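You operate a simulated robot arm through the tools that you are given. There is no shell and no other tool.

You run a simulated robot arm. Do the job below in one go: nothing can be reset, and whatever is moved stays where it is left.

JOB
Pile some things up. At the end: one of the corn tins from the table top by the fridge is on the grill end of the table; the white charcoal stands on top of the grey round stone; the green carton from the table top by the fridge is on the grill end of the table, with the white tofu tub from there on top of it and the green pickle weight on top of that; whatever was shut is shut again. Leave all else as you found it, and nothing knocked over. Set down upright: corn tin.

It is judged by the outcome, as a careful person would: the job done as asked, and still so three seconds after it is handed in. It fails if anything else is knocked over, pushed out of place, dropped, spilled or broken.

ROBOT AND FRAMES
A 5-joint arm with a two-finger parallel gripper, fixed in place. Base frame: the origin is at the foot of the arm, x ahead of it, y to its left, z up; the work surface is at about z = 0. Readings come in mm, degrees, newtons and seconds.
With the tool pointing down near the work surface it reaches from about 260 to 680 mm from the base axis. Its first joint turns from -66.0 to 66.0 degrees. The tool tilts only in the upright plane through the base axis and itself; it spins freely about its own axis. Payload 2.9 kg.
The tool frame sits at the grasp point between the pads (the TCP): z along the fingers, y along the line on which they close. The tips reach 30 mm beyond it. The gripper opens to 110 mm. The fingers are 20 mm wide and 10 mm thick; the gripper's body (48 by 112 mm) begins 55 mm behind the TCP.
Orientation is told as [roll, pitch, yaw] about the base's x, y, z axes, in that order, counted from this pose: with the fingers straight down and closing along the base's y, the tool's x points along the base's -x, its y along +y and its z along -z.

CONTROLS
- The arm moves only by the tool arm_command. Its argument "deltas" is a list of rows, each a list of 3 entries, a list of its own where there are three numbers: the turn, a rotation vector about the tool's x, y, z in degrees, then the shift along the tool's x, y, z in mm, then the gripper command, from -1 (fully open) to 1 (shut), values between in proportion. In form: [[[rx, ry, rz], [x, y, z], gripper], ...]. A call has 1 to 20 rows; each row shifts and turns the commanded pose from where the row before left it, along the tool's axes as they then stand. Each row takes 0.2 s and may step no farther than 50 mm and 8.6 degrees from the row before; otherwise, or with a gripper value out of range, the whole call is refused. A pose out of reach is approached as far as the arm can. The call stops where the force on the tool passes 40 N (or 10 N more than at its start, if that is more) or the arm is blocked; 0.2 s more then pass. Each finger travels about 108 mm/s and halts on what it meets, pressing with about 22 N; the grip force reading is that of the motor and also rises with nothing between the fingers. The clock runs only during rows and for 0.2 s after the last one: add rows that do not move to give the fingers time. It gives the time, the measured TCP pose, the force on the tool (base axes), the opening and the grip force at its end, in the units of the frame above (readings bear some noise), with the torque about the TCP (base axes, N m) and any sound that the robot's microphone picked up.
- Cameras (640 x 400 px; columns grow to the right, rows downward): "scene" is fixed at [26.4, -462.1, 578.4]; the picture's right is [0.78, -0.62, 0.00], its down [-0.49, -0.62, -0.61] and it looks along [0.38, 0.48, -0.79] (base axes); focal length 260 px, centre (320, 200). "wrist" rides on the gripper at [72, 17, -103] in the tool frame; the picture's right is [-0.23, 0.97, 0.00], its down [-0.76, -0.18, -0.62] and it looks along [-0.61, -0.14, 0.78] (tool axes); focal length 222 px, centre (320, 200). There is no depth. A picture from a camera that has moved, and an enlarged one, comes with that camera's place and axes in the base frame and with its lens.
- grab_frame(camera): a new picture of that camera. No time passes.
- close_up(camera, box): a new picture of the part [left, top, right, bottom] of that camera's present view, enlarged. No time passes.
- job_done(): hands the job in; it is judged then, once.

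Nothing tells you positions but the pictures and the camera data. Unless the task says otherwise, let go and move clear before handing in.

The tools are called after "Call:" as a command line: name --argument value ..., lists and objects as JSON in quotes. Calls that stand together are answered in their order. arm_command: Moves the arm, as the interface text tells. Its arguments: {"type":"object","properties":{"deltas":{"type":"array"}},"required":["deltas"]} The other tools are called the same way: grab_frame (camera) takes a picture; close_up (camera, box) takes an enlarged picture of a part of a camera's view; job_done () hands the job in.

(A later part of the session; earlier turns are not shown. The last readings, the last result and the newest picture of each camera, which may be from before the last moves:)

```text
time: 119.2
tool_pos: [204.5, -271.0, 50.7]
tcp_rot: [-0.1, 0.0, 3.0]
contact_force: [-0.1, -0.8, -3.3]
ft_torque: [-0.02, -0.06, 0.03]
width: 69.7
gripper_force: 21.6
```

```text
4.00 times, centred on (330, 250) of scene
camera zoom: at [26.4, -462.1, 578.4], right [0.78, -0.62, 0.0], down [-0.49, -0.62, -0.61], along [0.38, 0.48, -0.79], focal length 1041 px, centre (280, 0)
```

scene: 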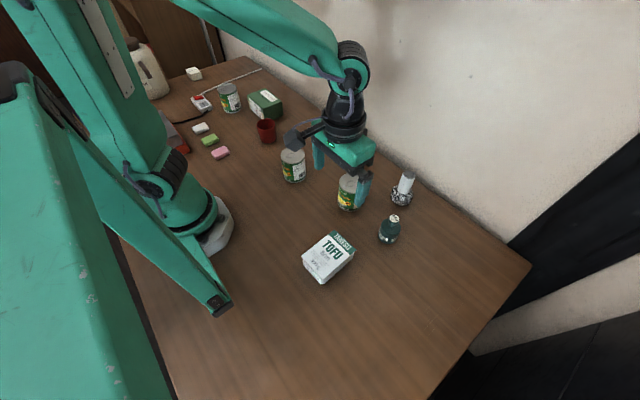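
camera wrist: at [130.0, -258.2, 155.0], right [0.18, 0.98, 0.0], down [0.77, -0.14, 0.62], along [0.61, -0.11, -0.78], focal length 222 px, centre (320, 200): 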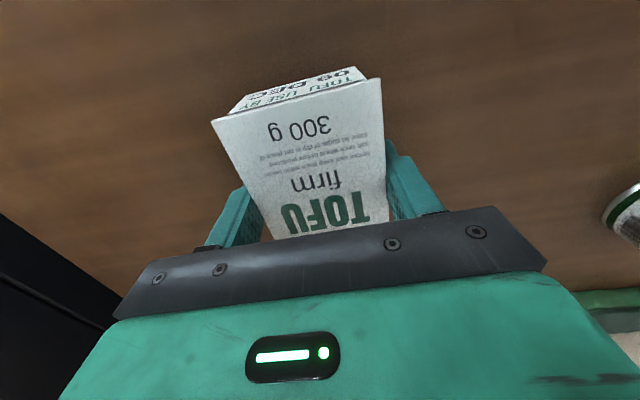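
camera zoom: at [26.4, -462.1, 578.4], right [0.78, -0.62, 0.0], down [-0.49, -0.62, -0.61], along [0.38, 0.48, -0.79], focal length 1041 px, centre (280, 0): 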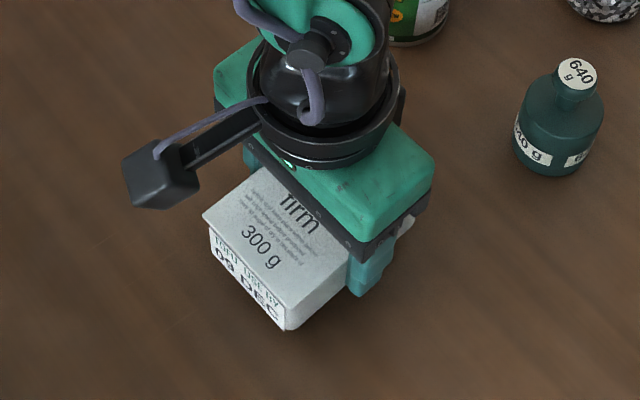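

The tub is held level (about 3.3 N). I'll lift it to carrying height, then rotate it 93 degrees gently so its long side matches the carton's.

Call:
arm_command --deltas '[[[0, 0, 0], [0, 0, -5], 1], [[0, 0, 0], [0, 0, -8], 1], [[0, 0, 0], [0, 0, -10], 1], [[0, 0, 0], [0, 0, -12], 1], [[0, 0, 0], [0, 0, -12], 1], [[0, 0, 0], [0, 0, -12], 1], [[0, 0, 0], [0, 0, -12], 1], [[0, 0, 0], [0, 0, -12], 1], [[0, 0, 0], [0, 0, -12], 1], [[0, 0, 0], [0, 0, -12], 1], [[0, 0, 0], [0, 0, -12], 1], [[0, 0, 0], [0, 0, -12], 1], [[0, 0, 0], [0, 0, -10], 1], [[0, 0, 0], [0, 0, -6], 1], [[0, 0, 0], [0, 0, -3], 1], [[0, 0, 0], [0, 0, 0], 1]]'

Call:
arm_command --deltas '[[[0, 0, 2], [0, 0, 0], 1], [[0, 0, 4], [0, 0, 0], 1], [[0, 0, 5.5], [0, 0, 0], 1], [[0, 0, 6], [0, 0, 0], 1], [[0, 0, 6], [0, 0, 0], 1], [[0, 0, 6], [0, 0, 0], 1], [[0, 0, 6], [0, 0, 0], 1], [[0, 0, 6], [0, 0, 0], 1], [[0, 0, 6], [0, 0, 0], 1], [[0, 0, 6], [0, 0, 0], 1], [[0, 0, 6], [0, 0, 0], 1], [[0, 0, 6], [0, 0, 0], 1], [[0, 0, 6], [0, 0, 0], 1], [[0, 0, 6], [0, 0, 0], 1], [[0, 0, 6], [0, 0, 0], 1], [[0, 0, 5.4], [0, 0, 0], 1], [[0, 0, 3], [0, 0, 0], 1], [[0, 0, 1], [0, 0, 0], 1], [[0, 0, 0], [0, 0, 0], 1]]'

Call:
grab_frame --camera "wrist"

Call:
grab_frame --camera "scene"

```text
time: 122.6
tool_pos: [204.2, -270.8, 200.4]
tcp_rot: [0.1, 0.0, 3.0]
contact_force: [-0.3, 0.7, -3.4]
ft_torque: [0.03, 0.0, -0.01]
width: 69.8
gripper_force: 22.1
```

```text
time: 126.6
tool_pos: [204.5, -271.8, 201.7]
tcp_rot: [0.0, 0.0, -89.8]
contact_force: [0.0, 0.3, -2.9]
ft_torque: [0.01, 0.01, -0.02]
width: 69.7
gripper_force: 22.2
```

```text
taken
camera wrist: at [220.3, -198.9, 305.4], right [0.97, -0.23, 0.0], down [-0.18, -0.76, 0.62], along [-0.14, -0.61, -0.78], focal length 222 px, centre (320, 200)
```

wrist: 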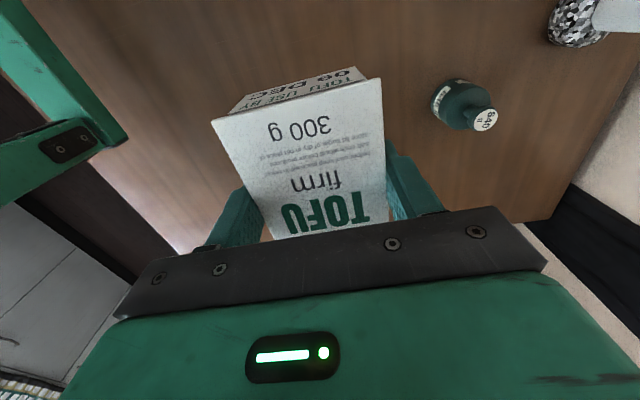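

```text
taken
```

scene: 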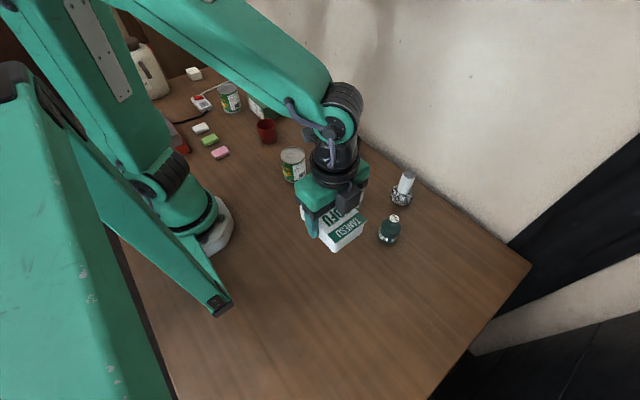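

The tub stays firm after the rotation. Carrying it across to above the carton at (408,339.6).

Call:
arm_command --deltas '[[[0, 0, 0], [8, 8, 0], 1], [[0, 0, 0], [12, 14, 0], 1], [[0, 0, 0], [16, 18, 0], 1], [[0, 0, 0], [16, 18, 0], 1], [[0, 0, 0], [16, 18, 0], 1], [[0, 0, 0], [16, 18, 0], 1], [[0, 0, 0], [16, 18, 0], 1], [[0, 0, 0], [16, 18, 0], 1], [[0, 0, 0], [16, 18, 0], 1], [[0, 0, 0], [16, 18, 0], 1], [[0, 0, 0], [14, 14, 0], 1], [[0, 0, 0], [8.6, 6.6, 0], 1], [[0, 0, 0], [18, 0, 0], 1], [[0, 0, 0], [22, 0, 0], 1], [[0, 0, 0], [22, 0, 0], 1], [[0, 0, 0], [22, 0, 0], 1], [[0, 0, 0], [22, 0, 0], 1], [[0, 0, 0], [22, 0, 0], 1], [[0, 0, 0], [22, 0, 0], 1], [[0, 0, 0], [22, 0, 0], 1]]'

Call:
arm_command --deltas '[[[0, 0, 0], [22, 0, 0], 1], [[0, 0, 0], [22, 0, 0], 1], [[0, 0, 0], [22, 0, 0], 1], [[0, 0, 0], [22, 0, 0], 1], [[0, 0, 0], [22, 0, 0], 1], [[0, 0, 0], [22, 0, 0], 1], [[0, 0, 0], [22, 0, 0], 1], [[0, 0, 0], [22, 0, 0], 1], [[0, 0, 0], [22, 5, 0], 1], [[0, 0, 0], [22, 5, 0], 1], [[0, 0, 0], [20, 4, 0], 1], [[0, 0, 0], [16, 3, 0], 1], [[0, 0, 0], [11.6, 1, 0], 1], [[0, 0, 0], [0, 0, 0], 1]]'

Call:
grab_frame --camera "wrist"

Call:
close_up --camera "scene" --box '[200, 20, 330, 140]'

```text
time: 130.8
tool_pos: [390.2, 72.5, 200.8]
tcp_rot: [0.1, 0.0, -90.0]
contact_force: [0.3, -0.1, -3.1]
ft_torque: [0.0, 0.01, -0.01]
width: 70.0
gripper_force: 21.6
```

```text
time: 133.8
tool_pos: [407.9, 341.7, 200.5]
tcp_rot: [0.0, -0.1, -90.0]
contact_force: [0.7, 0.3, -3.7]
ft_torque: [-0.03, -0.03, 0.01]
width: 69.9
gripper_force: 21.9
```

```text
taken
camera wrist: at [424.3, 413.1, 304.0], right [0.97, -0.23, 0.0], down [-0.18, -0.76, 0.62], along [-0.14, -0.61, -0.78], focal length 222 px, centre (320, 200)
```

wrist: 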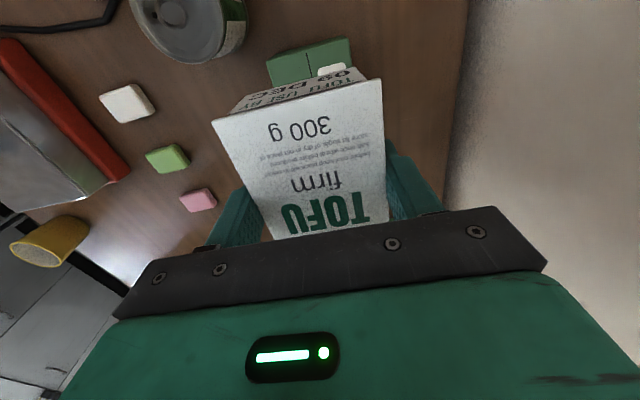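

```text
3.33 times, centred on (265, 80) of scene
camera zoom: at [26.4, -462.1, 578.4], right [0.78, -0.62, 0.0], down [-0.49, -0.62, -0.61], along [0.38, 0.48, -0.79], focal length 867 px, centre (503, 600)
```

zoom: 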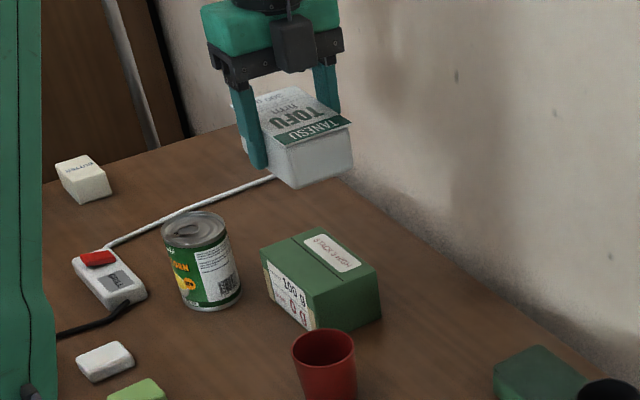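

The tub hangs over the carton. I'll lower to about 10 mm above the carton top and check the alignment.

Call:
arm_command --deltas '[[[0, 0, 0], [0, 0, 5], 1], [[0, 0, 0], [0, 0, 9], 1], [[0, 0, 0], [0, 0, 12], 1], [[0, 0, 0], [0, 0, 12], 1], [[0, 0, 0], [0, 0, 12], 1], [[0, 0, 0], [0, 0, 12], 1], [[0, 0, 0], [0, 0, 12], 1], [[0, 0, 0], [0, 0, 9], 1], [[0, 0, 0], [0, 0, 6], 1], [[0, 0, 0], [0, 0, 4], 1], [[0, 0, 0], [0, 0, 0], 1]]'

Call:
grab_frame --camera "wrist"

Call:
close_up --camera "scene" --box '[220, 50, 320, 140]'

```text
time: 136.2
tool_pos: [407.5, 339.0, 108.6]
tcp_rot: [-0.1, 0.0, -89.9]
contact_force: [0.7, 0.2, -3.1]
ft_torque: [-0.01, -0.01, 0.0]
width: 69.8
gripper_force: 22.0
```

```text
taken
camera wrist: at [424.3, 411.6, 210.9], right [0.97, -0.23, 0.0], down [-0.18, -0.76, 0.62], along [-0.14, -0.61, -0.78], focal length 222 px, centre (320, 200)
```

wrist: 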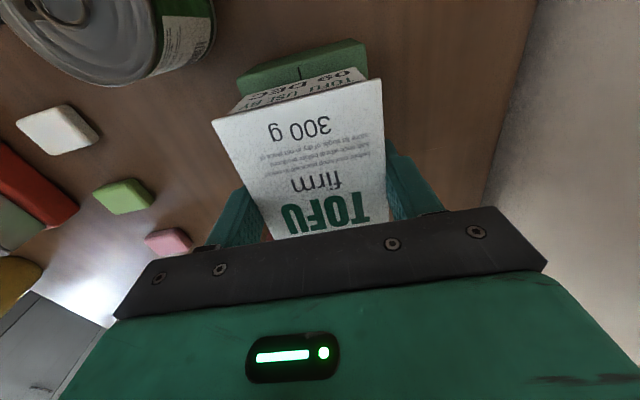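

```text
4.44 times, centred on (270, 95) of scene
camera zoom: at [26.4, -462.1, 578.4], right [0.78, -0.62, 0.0], down [-0.49, -0.62, -0.61], along [0.38, 0.48, -0.79], focal length 1156 px, centre (542, 667)
```

zoom: 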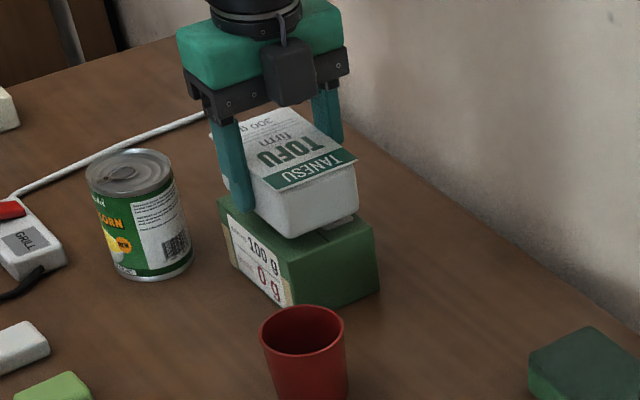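

Alignment looks good, with the tub centred over the carton. Lowering slowly to contact.

Call:
arm_command --deltas '[[[0, 0, 0], [0, 0, 3], 1], [[0, 0, 0], [0, 0, 3], 1], [[0, 0, 0], [0, 0, 2], 1], [[0, 0, 0], [0, 0, 2], 1], [[0, 0, 0], [0, 0, 1], 1], [[0, 0, 0], [0, 0, 0], 1]]'

Call:
arm_command --deltas '[[[0, 0, 0], [0, 0, 1], 1], [[0, 0, 0], [0, 0, 0], 1]]'

Call:
arm_command --deltas '[[[0, 0, 0], [0, 0, 1], 1], [[0, 0, 0], [0, 0, 0], 1]]'

```text
time: 137.6
tool_pos: [406.9, 339.7, 98.0]
tcp_rot: [0.0, 0.0, -89.9]
contact_force: [1.2, 0.1, -2.8]
ft_torque: [-0.02, -0.01, 0.02]
width: 70.0
gripper_force: 22.0
```

```text
time: 138.2
tool_pos: [407.6, 339.1, 97.1]
tcp_rot: [0.0, -0.1, -89.8]
contact_force: [0.2, -0.9, 3.5]
ft_torque: [-0.25, 0.12, 0.04]
width: 69.9
gripper_force: 22.1
```

```text
time: 138.8
tool_pos: [407.3, 339.8, 96.7]
tcp_rot: [0.1, 0.2, -89.9]
contact_force: [-3.1, -2.1, 16.2]
ft_torque: [-0.44, 0.34, 0.02]
width: 70.0
gripper_force: 22.1
```

Contact is made (about 16 N). I'll back off 0.9 mm and open the fingers gently.

Call:
arm_command --deltas '[[[0, 0, 0], [0, 0, -0.9], 1], [[0, 0, 0], [0, 0, 0], 1]]'

Call:
arm_command --deltas '[[[0, 0, 0], [0, 0, 0], -0.31], [[0, 0, 0], [0, 0, 0], -0.36], [[0, 0, 0], [0, 0, 0], -0.42], [[0, 0, 0], [0, 0, 0], -0.5], [[0, 0, 0], [0, 0, 0], -0.6], [[0, 0, 0], [0, 0, 0], -0.6]]'

Call:
close_up --camera "scene" --box '[220, 50, 320, 140]'

Call:
grab_frame --camera "wrist"

```text
time: 139.4
tool_pos: [407.1, 338.8, 97.0]
tcp_rot: [0.1, 0.1, -89.8]
contact_force: [0.9, 1.8, 12.7]
ft_torque: [-0.07, 0.11, -0.01]
width: 70.1
gripper_force: 22.4
```

```text
time: 140.8
tool_pos: [407.8, 339.3, 96.6]
tcp_rot: [0.0, 0.0, -89.9]
contact_force: [-0.7, 0.8, 0.9]
ft_torque: [0.04, 0.01, 0.01]
width: 87.7
gripper_force: 0.1
```

```text
4.44 times, centred on (270, 95) of scene
camera zoom: at [26.4, -462.1, 578.4], right [0.78, -0.62, 0.0], down [-0.49, -0.62, -0.61], along [0.38, 0.48, -0.79], focal length 1156 px, centre (542, 667)
```

zoom: 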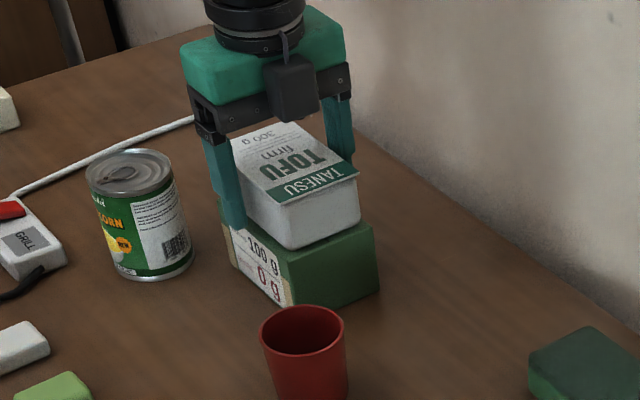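

```text
taken
camera wrist: at [423.9, 411.2, 200.0], right [0.97, -0.23, 0.0], down [-0.18, -0.76, 0.62], along [-0.14, -0.61, -0.78], focal length 222 px, centre (320, 200)
```

wrist: 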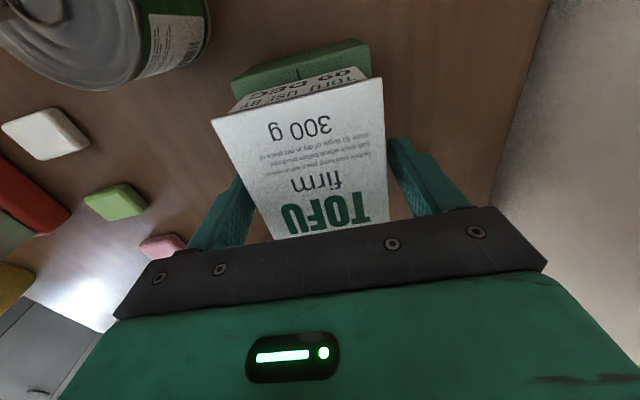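

The tub rests on the carton. I'll rise straight up and look at the stack.

Call:
arm_command --deltas '[[[0, 0, 0], [0, 0, -10], -0.6], [[0, 0, 0], [0, 0, -25], -0.6], [[0, 0, 0], [0, 0, -40], -0.6], [[0, 0, 0], [0, 0, -40], -0.6], [[0, 0, 0], [0, 0, -20], -0.6], [[0, 0, 0], [0, 0, 0], -0.6]]'

Call:
grab_frame --camera "wrist"

Call:
close_up --camera "wrist" --box '[230, 20, 430, 190]'

Call:
close_up --camera "scene" --box '[220, 50, 320, 140]'

```text
time: 142.2
tool_pos: [408.8, 339.4, 233.3]
tcp_rot: [0.0, 0.0, -89.9]
contact_force: [-0.8, -0.5, -0.6]
ft_torque: [0.01, 0.03, -0.01]
width: 88.1
gripper_force: 0.1
```

```text
taken
camera wrist: at [424.2, 411.2, 336.5], right [0.97, -0.23, 0.0], down [-0.18, -0.76, 0.62], along [-0.14, -0.61, -0.78], focal length 222 px, centre (320, 200)
```

wrist: 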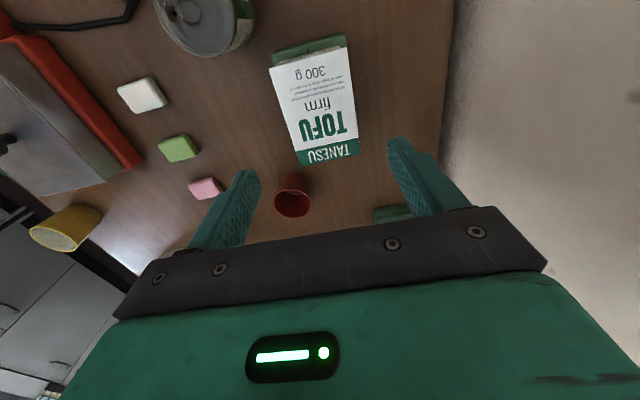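

```text
2.35 times, centred on (330, 105) of wrist
camera zoom: at [424.2, 411.2, 336.5], right [0.97, -0.23, 0.0], down [-0.18, -0.76, 0.62], along [-0.14, -0.61, -0.78], focal length 523 px, centre (296, 424)
```

zoom: 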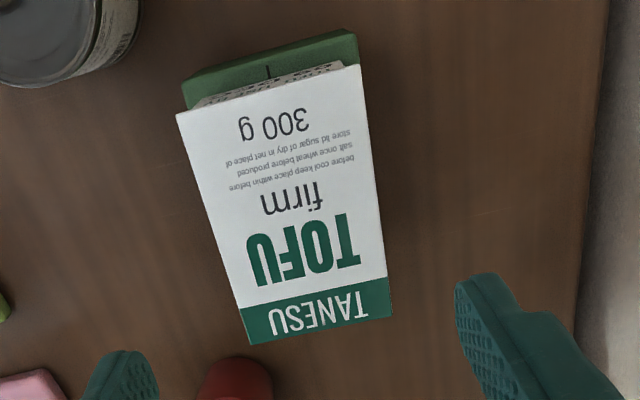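

```text
4.44 times, centred on (270, 95) of scene
camera zoom: at [26.4, -462.1, 578.4], right [0.78, -0.62, 0.0], down [-0.49, -0.62, -0.61], along [0.38, 0.48, -0.79], focal length 1156 px, centre (542, 667)
```

zoom: 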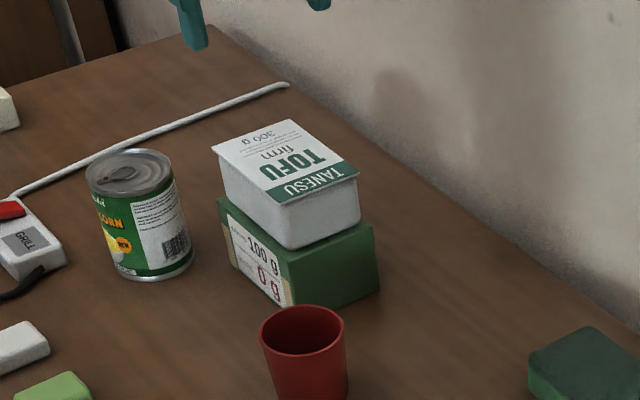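

The tub sits square on the carton with its lid centred at about (408,339). Now for the green weight near (364,-313); I'll fly there and measure it.

Call:
arm_command --deltas '[[[0, 0, 0], [-20, -3, 0], -0.6], [[0, 0, 0], [-45, -3, 0], -1], [[0, 0, 0], [-45, -3, 0], -1], [[0, 0, 0], [-45, -3, 0], -1], [[0, 0, 0], [-45, -3, 0], -1], [[0, 0, 0], [-45, -3, 0], -1], [[0, 0, 0], [-45, -3, 0], -1], [[0, 0, 0], [-45, -3, 0], -1], [[0, 0, 0], [-45, -3, 0], -1], [[0, 0, 0], [-45, -3, 0], -1], [[0, 0, 0], [-45, -3, 0], -1], [[0, 0, 0], [-45, -3, 0], -1], [[0, 0, 0], [-45, -3, 0], -1], [[0, 0, 0], [-45, -3, 0], -1], [[0, 0, 0], [-40, -2, 0], -1], [[0, 0, 0], [-7, 0, 0], -1], [[0, 0, 0], [0, 0, 0], -1]]'

Call:
grab_frame --camera "wrist"

Call:
close_up --camera "wrist" --box '[270, 50, 370, 150]'

Call:
close_up --camera "scene" --box '[370, 205, 410, 250]'

```text
time: 145.8
tool_pos: [364.4, -313.6, 231.4]
tcp_rot: [0.0, 0.0, -90.0]
contact_force: [0.0, -0.1, 0.1]
ft_torque: [0.02, -0.02, 0.0]
width: 110.0
gripper_force: 0.0
```

```text
taken
camera wrist: at [381.1, -240.8, 336.1], right [0.97, -0.23, 0.0], down [-0.18, -0.76, 0.62], along [-0.14, -0.61, -0.78], focal length 222 px, centre (320, 200)
```

wrist: 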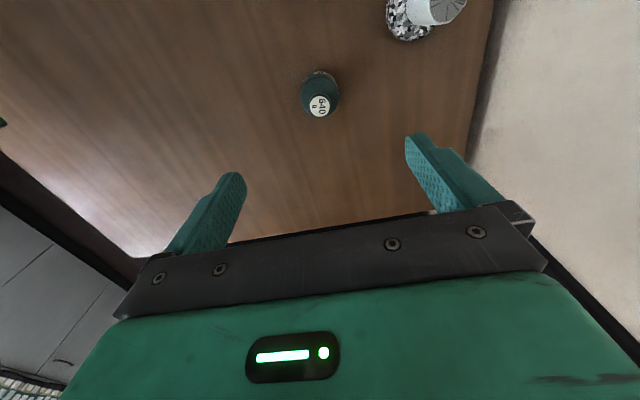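

```text
4.00 times, centred on (320, 100) of wrist
camera zoom: at [381.1, -240.8, 336.1], right [0.97, -0.23, 0.0], down [-0.18, -0.76, 0.62], along [-0.14, -0.61, -0.78], focal length 888 px, centre (320, 600)
```

zoom: 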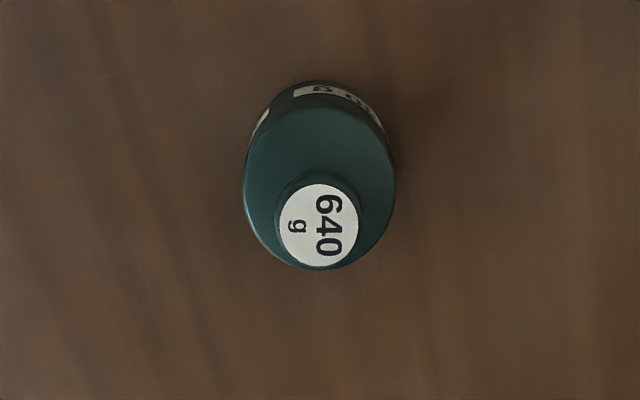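

```text
8.89 times, centred on (390, 228) of scene
camera zoom: at [26.4, -462.1, 578.4], right [0.78, -0.62, 0.0], down [-0.49, -0.62, -0.61], along [0.38, 0.48, -0.79], focal length 2313 px, centre (-302, -44)
```

zoom: 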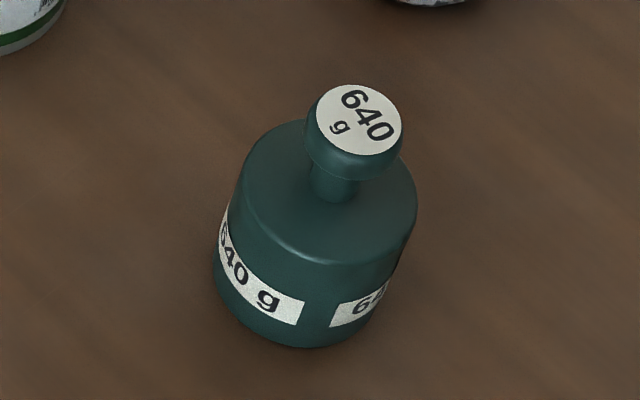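

The weight resolves consistently: centre (364.5,-309.3), height 84 mm, body about 46 mm across and 50 mm tall. I'll centre over it and descend to grip the body at z≈38.

Call:
arm_command --deltas '[[[0, 0, 0], [3.1, 0.5, 0], -0.6], [[0, 0, 0], [0, 0, 40], -0.6], [[0, 0, 0], [0, 0, 40], -0.6], [[0, 0, 0], [0, 0, 30], -0.6], [[0, 0, 0], [0, 0, 0], -0.6]]'

Call:
grab_frame --camera "wrist"

```text
time: 147.0
tool_pos: [366.4, -308.0, 120.8]
tcp_rot: [0.0, -0.1, -89.9]
contact_force: [0.4, 0.2, 0.4]
ft_torque: [-0.01, 0.0, -0.01]
width: 88.0
gripper_force: 0.0
```

```text
taken
camera wrist: at [381.8, -236.5, 223.8], right [0.97, -0.23, 0.0], down [-0.18, -0.76, 0.62], along [-0.14, -0.61, -0.78], focal length 222 px, centre (320, 200)
```

wrist: 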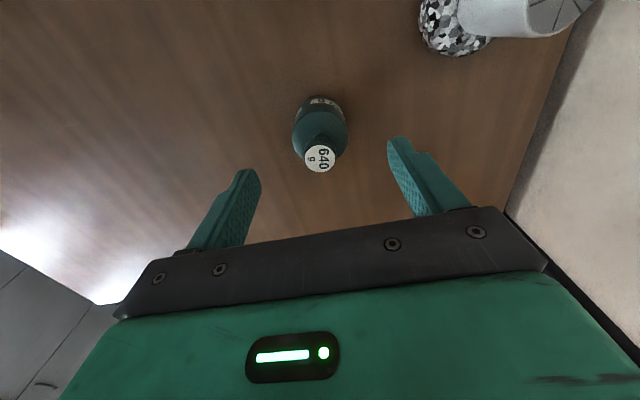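

The knob is exactly on the tool axis. Descending and closing on the body.

Call:
arm_command --deltas '[[[0, 0, 0], [0, 0, 30], -0.6], [[0, 0, 0], [0, 0, 30], -0.6], [[0, 0, 0], [0, 0, 15], -0.6], [[0, 0, 0], [0, 0, 8.3], -0.6], [[0, 0, 0], [0, 0, 0], -0.6]]'

Call:
arm_command --deltas '[[[0, 0, 0], [0, 0, 0], 0], [[0, 0, 0], [0, 0, 0], 1], [[0, 0, 0], [0, 0, 0], 1], [[0, 0, 0], [0, 0, 0], 1], [[0, 0, 0], [0, 0, 0], 1]]'

Call:
grab_frame --camera "wrist"

Call:
close_up --camera "scene" --box '[350, 180, 430, 260]'

```text
time: 148.2
tool_pos: [365.9, -310.1, 36.2]
tcp_rot: [0.0, 0.1, -89.9]
contact_force: [0.3, 0.2, 0.3]
ft_torque: [0.02, 0.01, 0.02]
width: 88.0
gripper_force: 0.1
```

```text
time: 149.4
tool_pos: [365.0, -308.5, 36.5]
tcp_rot: [-0.1, 0.0, -89.9]
contact_force: [-0.5, -1.0, -0.6]
ft_torque: [-0.03, -0.04, -0.03]
width: 47.1
gripper_force: 22.0
```

```text
taken
camera wrist: at [381.4, -238.1, 140.2], right [0.97, -0.23, 0.0], down [-0.18, -0.76, 0.62], along [-0.14, -0.61, -0.78], focal length 222 px, centre (320, 200)
```

wrist: 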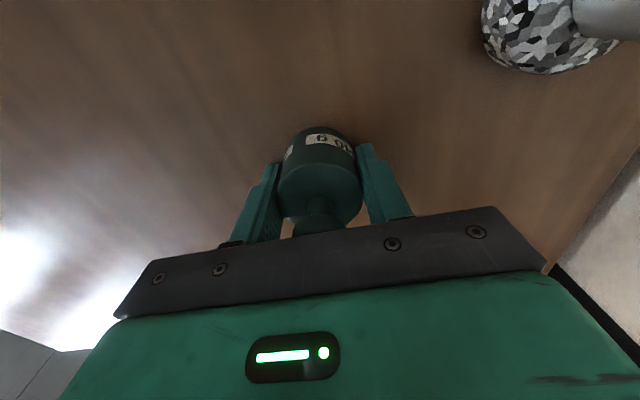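

```text
5.00 times, centred on (390, 220) of scene
camera zoom: at [26.4, -462.1, 578.4], right [0.78, -0.62, 0.0], down [-0.49, -0.62, -0.61], along [0.38, 0.48, -0.79], focal length 1301 px, centre (-30, 100)
```

zoom: 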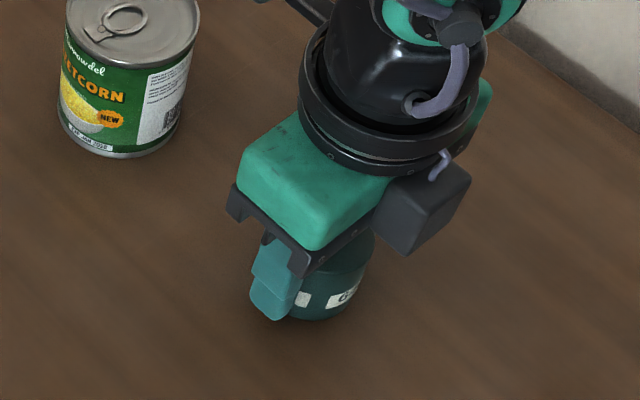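

Gripped at 47 mm. I'll lift very slowly and watch for slipping, since this is the heaviest item.

Call:
arm_command --deltas '[[[0, 0, 0], [0, 0, -1], 1], [[0, 0, 0], [0, 0, -1], 1], [[0, 0, 0], [0, 0, -1.5], 1], [[0, 0, 0], [0, 0, -1.5], 1], [[0, 0, 0], [0, 0, -2], 1], [[0, 0, 0], [0, 0, -2], 1], [[0, 0, 0], [0, 0, 0], 1]]'

Call:
close_up --camera "wrist" --box '[220, 100, 420, 260]'

Call:
arm_command --deltas '[[[0, 0, 0], [0, 0, -2], 1], [[0, 0, 0], [0, 0, -3], 1], [[0, 0, 0], [0, 0, -3], 1], [[0, 0, 0], [0, 0, -4], 1], [[0, 0, 0], [0, 0, -4], 1], [[0, 0, 0], [0, 0, 0], 1]]'

Call:
close_up --camera "wrist" --box '[220, 100, 420, 260]'

```text
time: 151.0
tool_pos: [365.3, -308.4, 46.7]
tcp_rot: [-0.1, 0.0, -89.9]
contact_force: [0.0, -0.4, -6.5]
ft_torque: [-0.03, -0.01, 0.0]
width: 46.7
gripper_force: 22.1
```

```text
2.50 times, centred on (320, 180) of wrist
camera zoom: at [381.5, -236.9, 150.9], right [0.97, -0.23, 0.0], down [-0.18, -0.76, 0.62], along [-0.14, -0.61, -0.78], focal length 555 px, centre (320, 250)
```

zoom: 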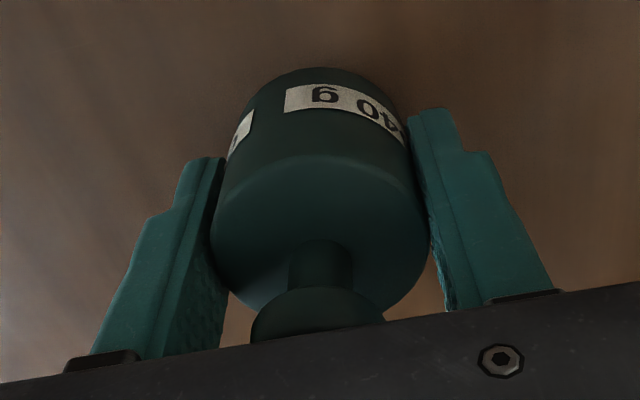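

```text
time: 152.4
tool_pos: [366.1, -309.7, 62.8]
tcp_rot: [0.1, 0.1, -89.9]
contact_force: [-0.4, 0.1, -6.6]
ft_torque: [0.02, 0.01, -0.01]
width: 46.7
gripper_force: 21.7
```

```text
2.50 times, centred on (320, 180) of wrist
camera zoom: at [382.0, -236.9, 166.6], right [0.97, -0.23, 0.0], down [-0.18, -0.76, 0.62], along [-0.14, -0.61, -0.78], focal length 555 px, centre (320, 250)
```

zoom: 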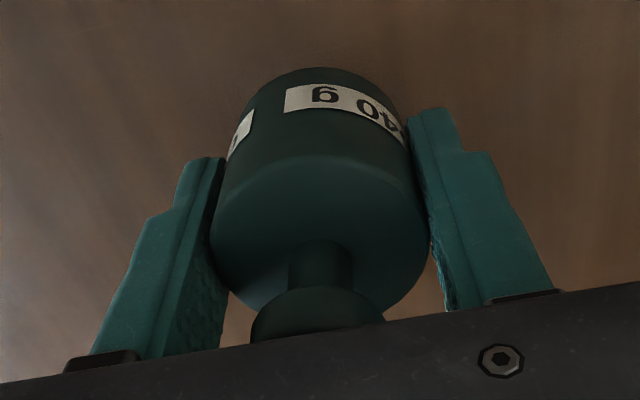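

The weight holds without slipping (6.5 N). Raising it gently to carrying height.

Call:
arm_command --deltas '[[[0, 0, 0], [0, 0, -4], 1], [[0, 0, 0], [0, 0, -6], 1], [[0, 0, 0], [0, 0, -8], 1], [[0, 0, 0], [0, 0, -9], 1], [[0, 0, 0], [0, 0, -9], 1], [[0, 0, 0], [0, 0, -9], 1], [[0, 0, 0], [0, 0, -9], 1], [[0, 0, 0], [0, 0, -9], 1], [[0, 0, 0], [0, 0, -9], 1], [[0, 0, 0], [0, 0, -9], 1], [[0, 0, 0], [0, 0, -9], 1], [[0, 0, 0], [0, 0, -9], 1], [[0, 0, 0], [0, 0, -9], 1], [[0, 0, 0], [0, 0, -9], 1], [[0, 0, 0], [0, 0, -9], 1], [[0, 0, 0], [0, 0, -9], 1], [[0, 0, 0], [0, 0, -8], 1], [[0, 0, 0], [0, 0, -5], 1], [[0, 0, 0], [0, 0, -2], 1], [[0, 0, 0], [0, 0, 0], 1]]'

Call:
close_up --camera "wrist" --box '[220, 100, 420, 260]'

```text
time: 156.6
tool_pos: [364.7, -308.3, 213.2]
tcp_rot: [0.0, 0.0, -89.9]
contact_force: [0.1, -0.8, -6.5]
ft_torque: [-0.03, 0.0, -0.03]
width: 46.9
gripper_force: 22.5
```

```text
2.50 times, centred on (320, 180) of wrist
camera zoom: at [381.9, -237.4, 316.5], right [0.97, -0.23, 0.0], down [-0.18, -0.76, 0.62], along [-0.14, -0.61, -0.78], focal length 555 px, centre (320, 250)
```

zoom: 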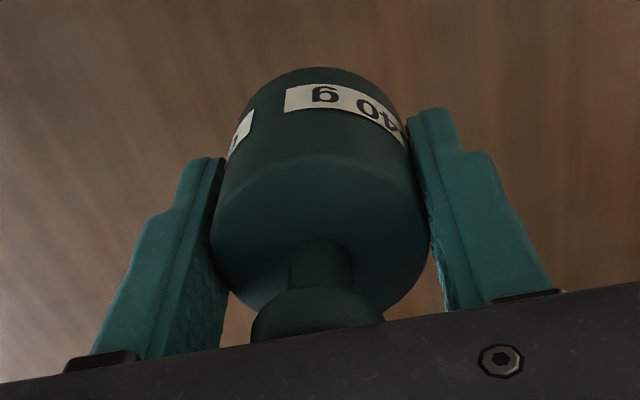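

No slip. Carrying the weight gently across to the stack.

Call:
arm_command --deltas '[[[0, 0, 0], [5, 0.5, 0], 1], [[0, 0, 0], [10, 1.5, 0], 1], [[0, 0, 0], [14, 2, 0], 1], [[0, 0, 0], [18, 2.5, 0], 1], [[0, 0, 0], [18, 2.5, 0], 1], [[0, 0, 0], [18, 2.5, 0], 1], [[0, 0, 0], [18, 2.5, 0], 1], [[0, 0, 0], [18, 2.5, 0], 1], [[0, 0, 0], [18, 2.5, 0], 1], [[0, 0, 0], [18, 2.5, 0], 1], [[0, 0, 0], [18, 2.5, 0], 1], [[0, 0, 0], [18, 2.5, 0], 1], [[0, 0, 0], [18, 2.5, 0], 1], [[0, 0, 0], [18, 2.5, 0], 1], [[0, 0, 0], [18, 2.5, 0], 1], [[0, 0, 0], [18, 2.5, 0], 1], [[0, 0, 0], [18, 2.5, 0], 1], [[0, 0, 0], [18, 2.5, 0], 1], [[0, 0, 0], [18, 2, 0], 1], [[0, 0, 0], [18, 0, 0], 1]]'

Call:
arm_command --deltas '[[[0, 0, 0], [18, 0, 0], 1], [[0, 0, 0], [18, 0, 0], 1], [[0, 0, 0], [18, 0, 0], 1], [[0, 0, 0], [18, 0, 0], 1], [[0, 0, 0], [18, 0, 0], 1], [[0, 0, 0], [18, 0, 0], 1], [[0, 0, 0], [18, 0, 0], 1], [[0, 0, 0], [18, 0, 0], 1], [[0, 0, 0], [18, 0, 0], 1], [[0, 0, 0], [18, 0, 0], 1], [[0, 0, 0], [18, 0, 0], 1], [[0, 0, 0], [18, 0, 0], 1], [[0, 0, 0], [18, 0, 0], 1], [[0, 0, 0], [18, 0, 0], 1], [[0, 0, 0], [18, 0, 0], 1], [[0, 0, 0], [18, 0, 0], 1], [[0, 0, 0], [14, 0, 0], 1], [[0, 0, 0], [8, 0, 0], 1], [[0, 0, 0], [3.3, 0, 0], 1], [[0, 0, 0], [0, 0, 0], 1]]'

Call:
grab_frame --camera "wrist"

Call:
close_up --camera "scene" --box '[200, 20, 330, 140]'

```text
time: 160.8
tool_pos: [409.3, 25.3, 214.7]
tcp_rot: [0.0, 0.1, -89.9]
contact_force: [0.2, -0.1, -6.2]
ft_torque: [-0.01, 0.0, 0.0]
width: 46.9
gripper_force: 22.2
```

```text
time: 165.0
tool_pos: [407.4, 340.2, 212.6]
tcp_rot: [0.0, 0.0, -89.9]
contact_force: [0.1, -0.1, -6.5]
ft_torque: [-0.01, -0.03, -0.01]
width: 46.8
gripper_force: 22.8
```

```text
taken
camera wrist: at [423.8, 411.2, 316.6], right [0.97, -0.23, 0.0], down [-0.18, -0.76, 0.62], along [-0.14, -0.61, -0.78], focal length 222 px, centre (320, 200)
```

wrist: 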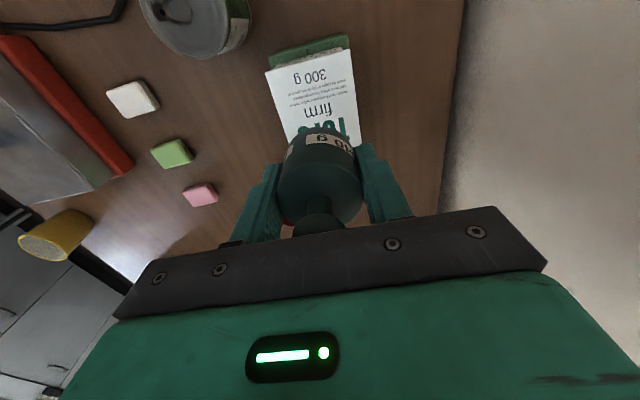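

```text
3.33 times, centred on (265, 80) of scene
camera zoom: at [26.4, -462.1, 578.4], right [0.78, -0.62, 0.0], down [-0.49, -0.62, -0.61], along [0.38, 0.48, -0.79], focal length 867 px, centre (503, 600)
```

zoom: 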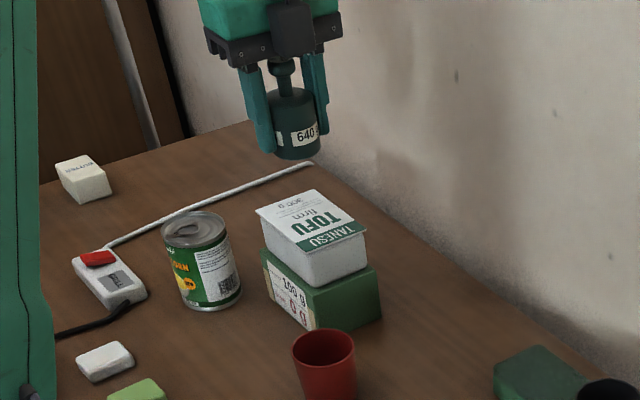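

The weight is over the tub centre. Lowering to ~10 mm above the lid and checking.

Call:
arm_command --deltas '[[[0, 0, 0], [0, 0, 3], 1], [[0, 0, 0], [0, 0, 6], 1], [[0, 0, 0], [0, 0, 8], 1], [[0, 0, 0], [0, 0, 9], 1], [[0, 0, 0], [0, 0, 9], 1], [[0, 0, 0], [0, 0, 8], 1], [[0, 0, 0], [0, 0, 6], 1], [[0, 0, 0], [0, 0, 4], 1], [[0, 0, 0], [0, 0, 3], 1], [[0, 0, 0], [0, 0, 0], 1]]'

Call:
grab_frame --camera "wrist"

Call:
close_up --camera "scene" --box '[225, 40, 315, 130]'

```text
time: 167.2
tool_pos: [407.6, 339.1, 156.7]
tcp_rot: [0.0, 0.0, -89.9]
contact_force: [-0.5, -0.2, -6.2]
ft_torque: [-0.03, 0.01, -0.01]
width: 46.9
gripper_force: 21.7
```

```text
taken
camera wrist: at [423.9, 411.3, 260.2], right [0.97, -0.23, 0.0], down [-0.18, -0.76, 0.62], along [-0.14, -0.61, -0.78], focal length 222 px, centre (320, 200)
```

wrist: 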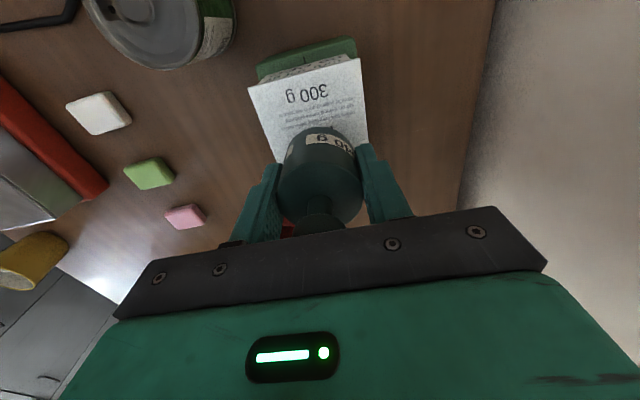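

```text
4.44 times, centred on (270, 85) of scene
camera zoom: at [26.4, -462.1, 578.4], right [0.78, -0.62, 0.0], down [-0.49, -0.62, -0.61], along [0.38, 0.48, -0.79], focal length 1156 px, centre (542, 711)
```

zoom: 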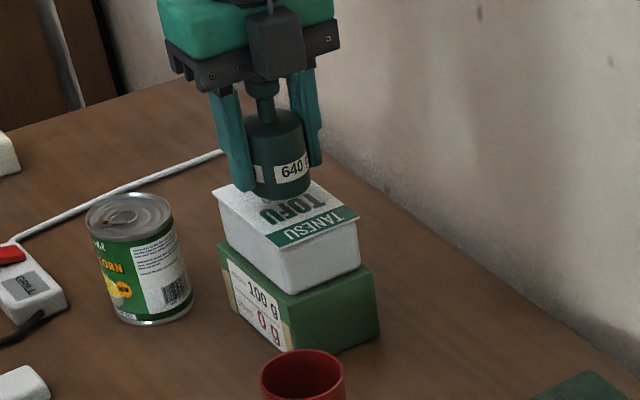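

Well centred. Final slow lowering onto the lid with force checks.

Call:
arm_command --deltas '[[[0, 0, 0], [0, 0, 2], 1], [[0, 0, 0], [0, 0, 2], 1], [[0, 0, 0], [0, 0, 2], 1], [[0, 0, 0], [0, 0, 2], 1], [[0, 0, 0], [0, 0, 0], 1]]'

Call:
arm_command --deltas '[[[0, 0, 0], [0, 0, 1], 1], [[0, 0, 0], [0, 0, 0], 1]]'

Call:
arm_command --deltas '[[[0, 0, 0], [0, 0, 1], 1], [[0, 0, 0], [0, 0, 0], 1]]'

```text
time: 168.4
tool_pos: [406.4, 339.6, 149.1]
tcp_rot: [0.0, 0.1, -89.9]
contact_force: [-0.7, 0.4, -6.6]
ft_torque: [-0.02, 0.01, -0.01]
width: 46.7
gripper_force: 22.0
```

```text
time: 169.0
tool_pos: [407.3, 338.0, 149.6]
tcp_rot: [0.1, 0.0, -89.9]
contact_force: [-0.4, 0.3, -6.7]
ft_torque: [-0.01, 0.02, 0.0]
width: 47.1
gripper_force: 22.4
```

```text
time: 169.6
tool_pos: [407.3, 338.7, 147.8]
tcp_rot: [0.1, -0.1, -89.8]
contact_force: [0.5, 0.2, -6.4]
ft_torque: [0.02, 0.0, 0.01]
width: 47.0
gripper_force: 22.0
```

Not touching yet (full weight still on the gripper). One millimetre at a time.

Call:
arm_command --deltas '[[[0, 0, 0], [0, 0, 1], 1], [[0, 0, 0], [0, 0, 0], 1]]'

Call:
arm_command --deltas '[[[0, 0, 0], [0, 0, 1], 1], [[0, 0, 0], [0, 0, 0], 1]]'

Call:
close_up --camera "scene" --box '[235, 60, 305, 130]'

```text
time: 170.2
tool_pos: [408.2, 340.1, 146.5]
tcp_rot: [0.0, 0.0, -89.9]
contact_force: [0.4, -0.1, -6.5]
ft_torque: [-0.04, 0.03, -0.01]
width: 46.9
gripper_force: 21.9
```

```text
time: 170.8
tool_pos: [407.5, 339.6, 144.6]
tcp_rot: [0.0, 0.0, -89.9]
contact_force: [-0.2, 0.5, -6.0]
ft_torque: [0.0, 0.02, -0.03]
width: 46.8
gripper_force: 21.6
```

```text
5.71 times, centred on (270, 95) of scene
camera zoom: at [26.4, -462.1, 578.4], right [0.78, -0.62, 0.0], down [-0.49, -0.62, -0.61], along [0.38, 0.48, -0.79], focal length 1487 px, centre (606, 800)
```

zoom: 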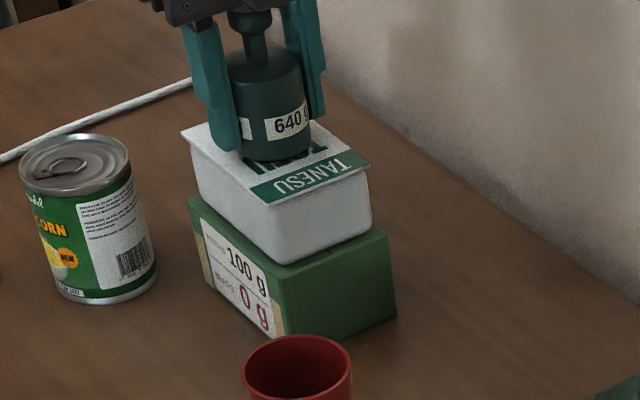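

Almost there. Continuing by single millimetres.

Call:
arm_command --deltas '[[[0, 0, 0], [0, 0, 0.8], 1], [[0, 0, 0], [0, 0, 0], 1]]'

Call:
arm_command --deltas '[[[0, 0, 0], [0, 0, 0.8], 1], [[0, 0, 0], [0, 0, 0], 1]]'

```text
time: 171.4
tool_pos: [407.6, 340.0, 146.0]
tcp_rot: [0.0, 0.0, -89.9]
contact_force: [0.1, 0.5, -6.8]
ft_torque: [0.03, -0.01, 0.02]
width: 47.0
gripper_force: 22.2
```

```text
time: 172.0
tool_pos: [408.7, 340.9, 144.4]
tcp_rot: [0.0, 0.0, -89.8]
contact_force: [0.6, 0.5, -5.7]
ft_torque: [0.02, 0.0, -0.04]
width: 47.1
gripper_force: 21.9
```

Call:
arm_command --deltas '[[[0, 0, 0], [0, 0, 0.8], 1], [[0, 0, 0], [0, 0, 0], 1]]'

Call:
close_up --camera "scene" --box '[245, 65, 300, 115]'

```text
time: 172.6
tool_pos: [407.9, 339.7, 142.7]
tcp_rot: [0.0, 0.1, -89.9]
contact_force: [-0.9, 0.2, -6.6]
ft_torque: [0.01, -0.01, 0.0]
width: 46.9
gripper_force: 22.0
```

```text
8.00 times, centred on (272, 90) of scene
camera zoom: at [26.4, -462.1, 578.4], right [0.78, -0.62, 0.0], down [-0.49, -0.62, -0.61], along [0.38, 0.48, -0.79], focal length 2082 px, centre (700, 1080)
```

zoom: 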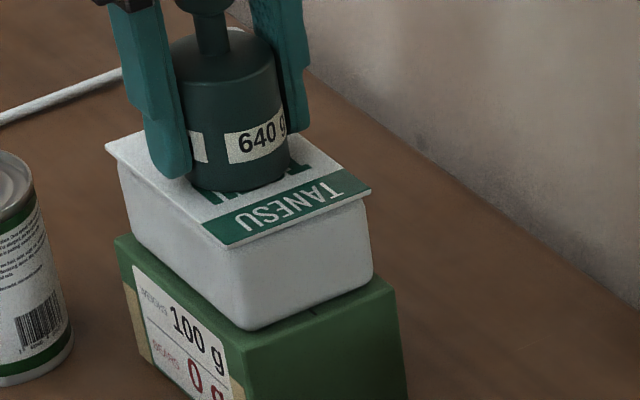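

Visually the weight is at the lid; the load cell still shows full weight. Small steps further.

Call:
arm_command --deltas '[[[0, 0, 0], [0, 0, 0.7], 1], [[0, 0, 0], [0, 0, 0], 1]]'

Call:
arm_command --deltas '[[[0, 0, 0], [0, 0, 0.7], 1], [[0, 0, 0], [0, 0, 0], 1]]'

```text
time: 173.2
tool_pos: [408.1, 339.8, 140.9]
tcp_rot: [-0.1, 0.0, -89.9]
contact_force: [-0.4, 0.2, -7.0]
ft_torque: [-0.02, 0.01, 0.0]
width: 46.6
gripper_force: 21.6
```

```text
time: 173.8
tool_pos: [408.6, 339.5, 141.6]
tcp_rot: [0.0, 0.0, -89.9]
contact_force: [0.3, -0.3, -6.9]
ft_torque: [0.04, -0.02, 0.02]
width: 47.1
gripper_force: 22.2
```

Call:
arm_command --deltas '[[[0, 0, 0], [0, 0, 0.8], 1], [[0, 0, 0], [0, 0, 0], 1]]'

Call:
arm_command --deltas '[[[0, 0, 0], [0, 0, 0.8], 1], [[0, 0, 0], [0, 0, 0], 1]]'

Call:
close_up --camera "scene" --box '[245, 65, 300, 115]'

Call:
close_up --camera "wrist" --box '[220, 20, 420, 240]'

```text
time: 174.4
tool_pos: [407.9, 340.5, 139.3]
tcp_rot: [0.0, -0.1, -89.9]
contact_force: [-0.4, -0.1, -5.9]
ft_torque: [0.03, -0.02, 0.0]
width: 46.7
gripper_force: 22.3
```

```text
time: 175.0
tool_pos: [409.3, 339.6, 140.4]
tcp_rot: [0.1, 0.0, -89.8]
contact_force: [-1.2, -1.6, -2.2]
ft_torque: [-0.07, 0.03, 0.0]
width: 46.9
gripper_force: 22.6
```

```text
8.00 times, centred on (272, 90) of scene
camera zoom: at [26.4, -462.1, 578.4], right [0.78, -0.62, 0.0], down [-0.49, -0.62, -0.61], along [0.38, 0.48, -0.79], focal length 2082 px, centre (700, 1080)
```

zoom: 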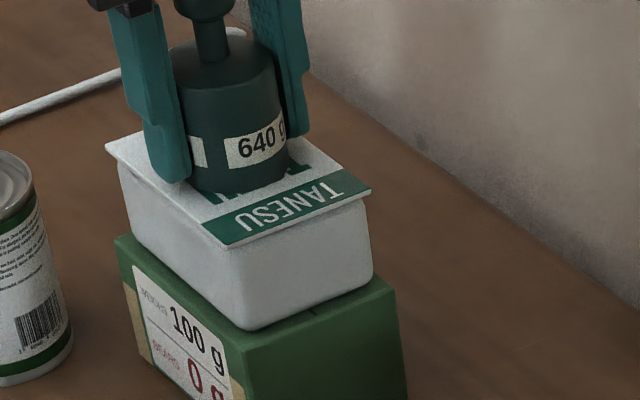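

```text
1.82 times, centred on (320, 130) of wrist
camera zoom: at [424.0, 411.7, 243.7], right [0.97, -0.23, 0.0], down [-0.18, -0.76, 0.62], along [-0.14, -0.61, -0.78], focal length 404 px, centre (320, 327)
```

zoom: 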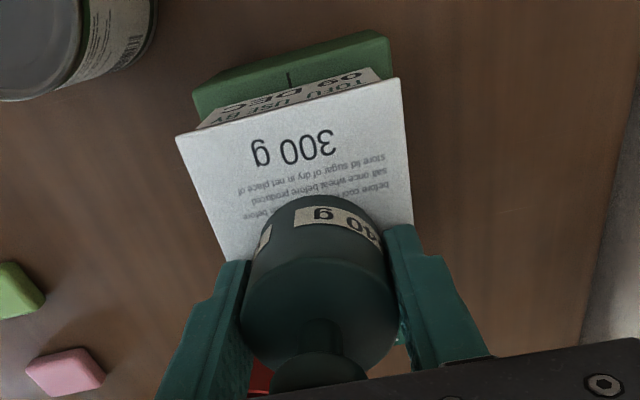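

The lid is now taking about 4 N of the load. I'll read once more and then open the fingers gently.

Call:
arm_command --deltas '[[[0, 0, 0], [0, 0, 0], 1]]'

Call:
arm_command --deltas '[[[0, 0, 0], [0, 0, 0], 1]]'

```text
time: 175.4
tool_pos: [406.7, 339.8, 140.3]
tcp_rot: [0.0, 0.1, -89.9]
contact_force: [-0.6, -1.8, -1.2]
ft_torque: [-0.04, 0.04, 0.0]
width: 47.2
gripper_force: 21.6
```

```text
time: 175.8
tool_pos: [408.1, 340.0, 139.0]
tcp_rot: [0.0, 0.0, -89.9]
contact_force: [-0.8, -2.6, 0.4]
ft_torque: [-0.06, 0.07, -0.01]
width: 46.9
gripper_force: 22.1
```

The weight is fully supported now. Opening gently.

Call:
arm_command --deltas '[[[0, 0, 0], [0, 0, 0], 0.11], [[0, 0, 0], [0, 0, 0], 0.06], [[0, 0, 0], [0, 0, 0], 0.0], [[0, 0, 0], [0, 0, 0], -0.1], [[0, 0, 0], [0, 0, 0], -0.2], [[0, 0, 0], [0, 0, 0], -0.3], [[0, 0, 0], [0, 0, 0], -0.3]]'

Call:
close_up --camera "scene" --box '[235, 55, 310, 130]'

Call:
close_up --camera "wrist" --box '[220, 20, 420, 240]'

```text
time: 177.4
tool_pos: [407.2, 340.4, 139.6]
tcp_rot: [0.0, 0.0, -89.9]
contact_force: [0.3, -0.8, 0.6]
ft_torque: [0.0, -0.02, 0.04]
width: 71.4
gripper_force: 0.0
```

```text
5.33 times, centred on (272, 92) of scene
camera zoom: at [26.4, -462.1, 578.4], right [0.78, -0.62, 0.0], down [-0.49, -0.62, -0.61], along [0.38, 0.48, -0.79], focal length 1388 px, centre (573, 773)
```

zoom: 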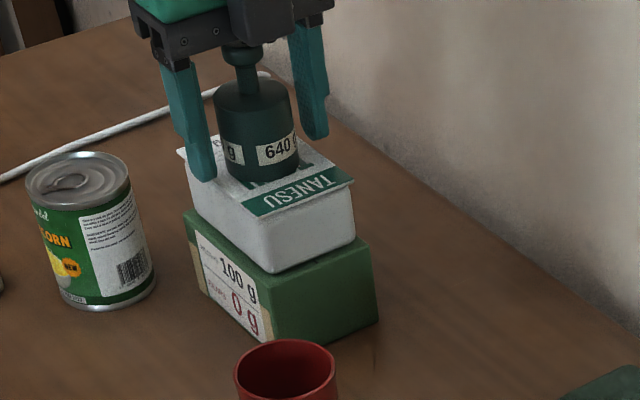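

```text
1.82 times, centred on (320, 130) of wrist
camera zoom: at [424.0, 411.7, 243.5], right [0.97, -0.23, 0.0], down [-0.18, -0.76, 0.62], along [-0.14, -0.61, -0.78], focal length 404 px, centre (320, 327)
```

zoom: 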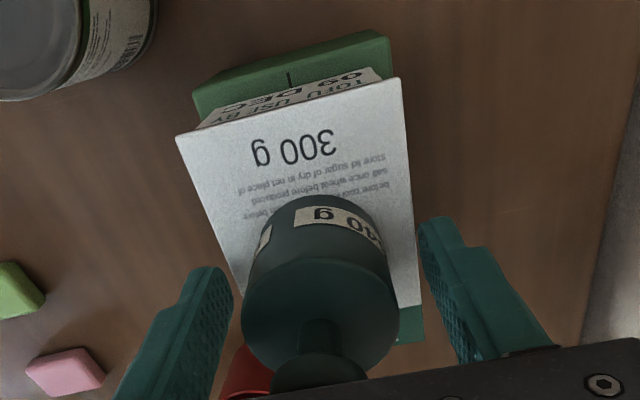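

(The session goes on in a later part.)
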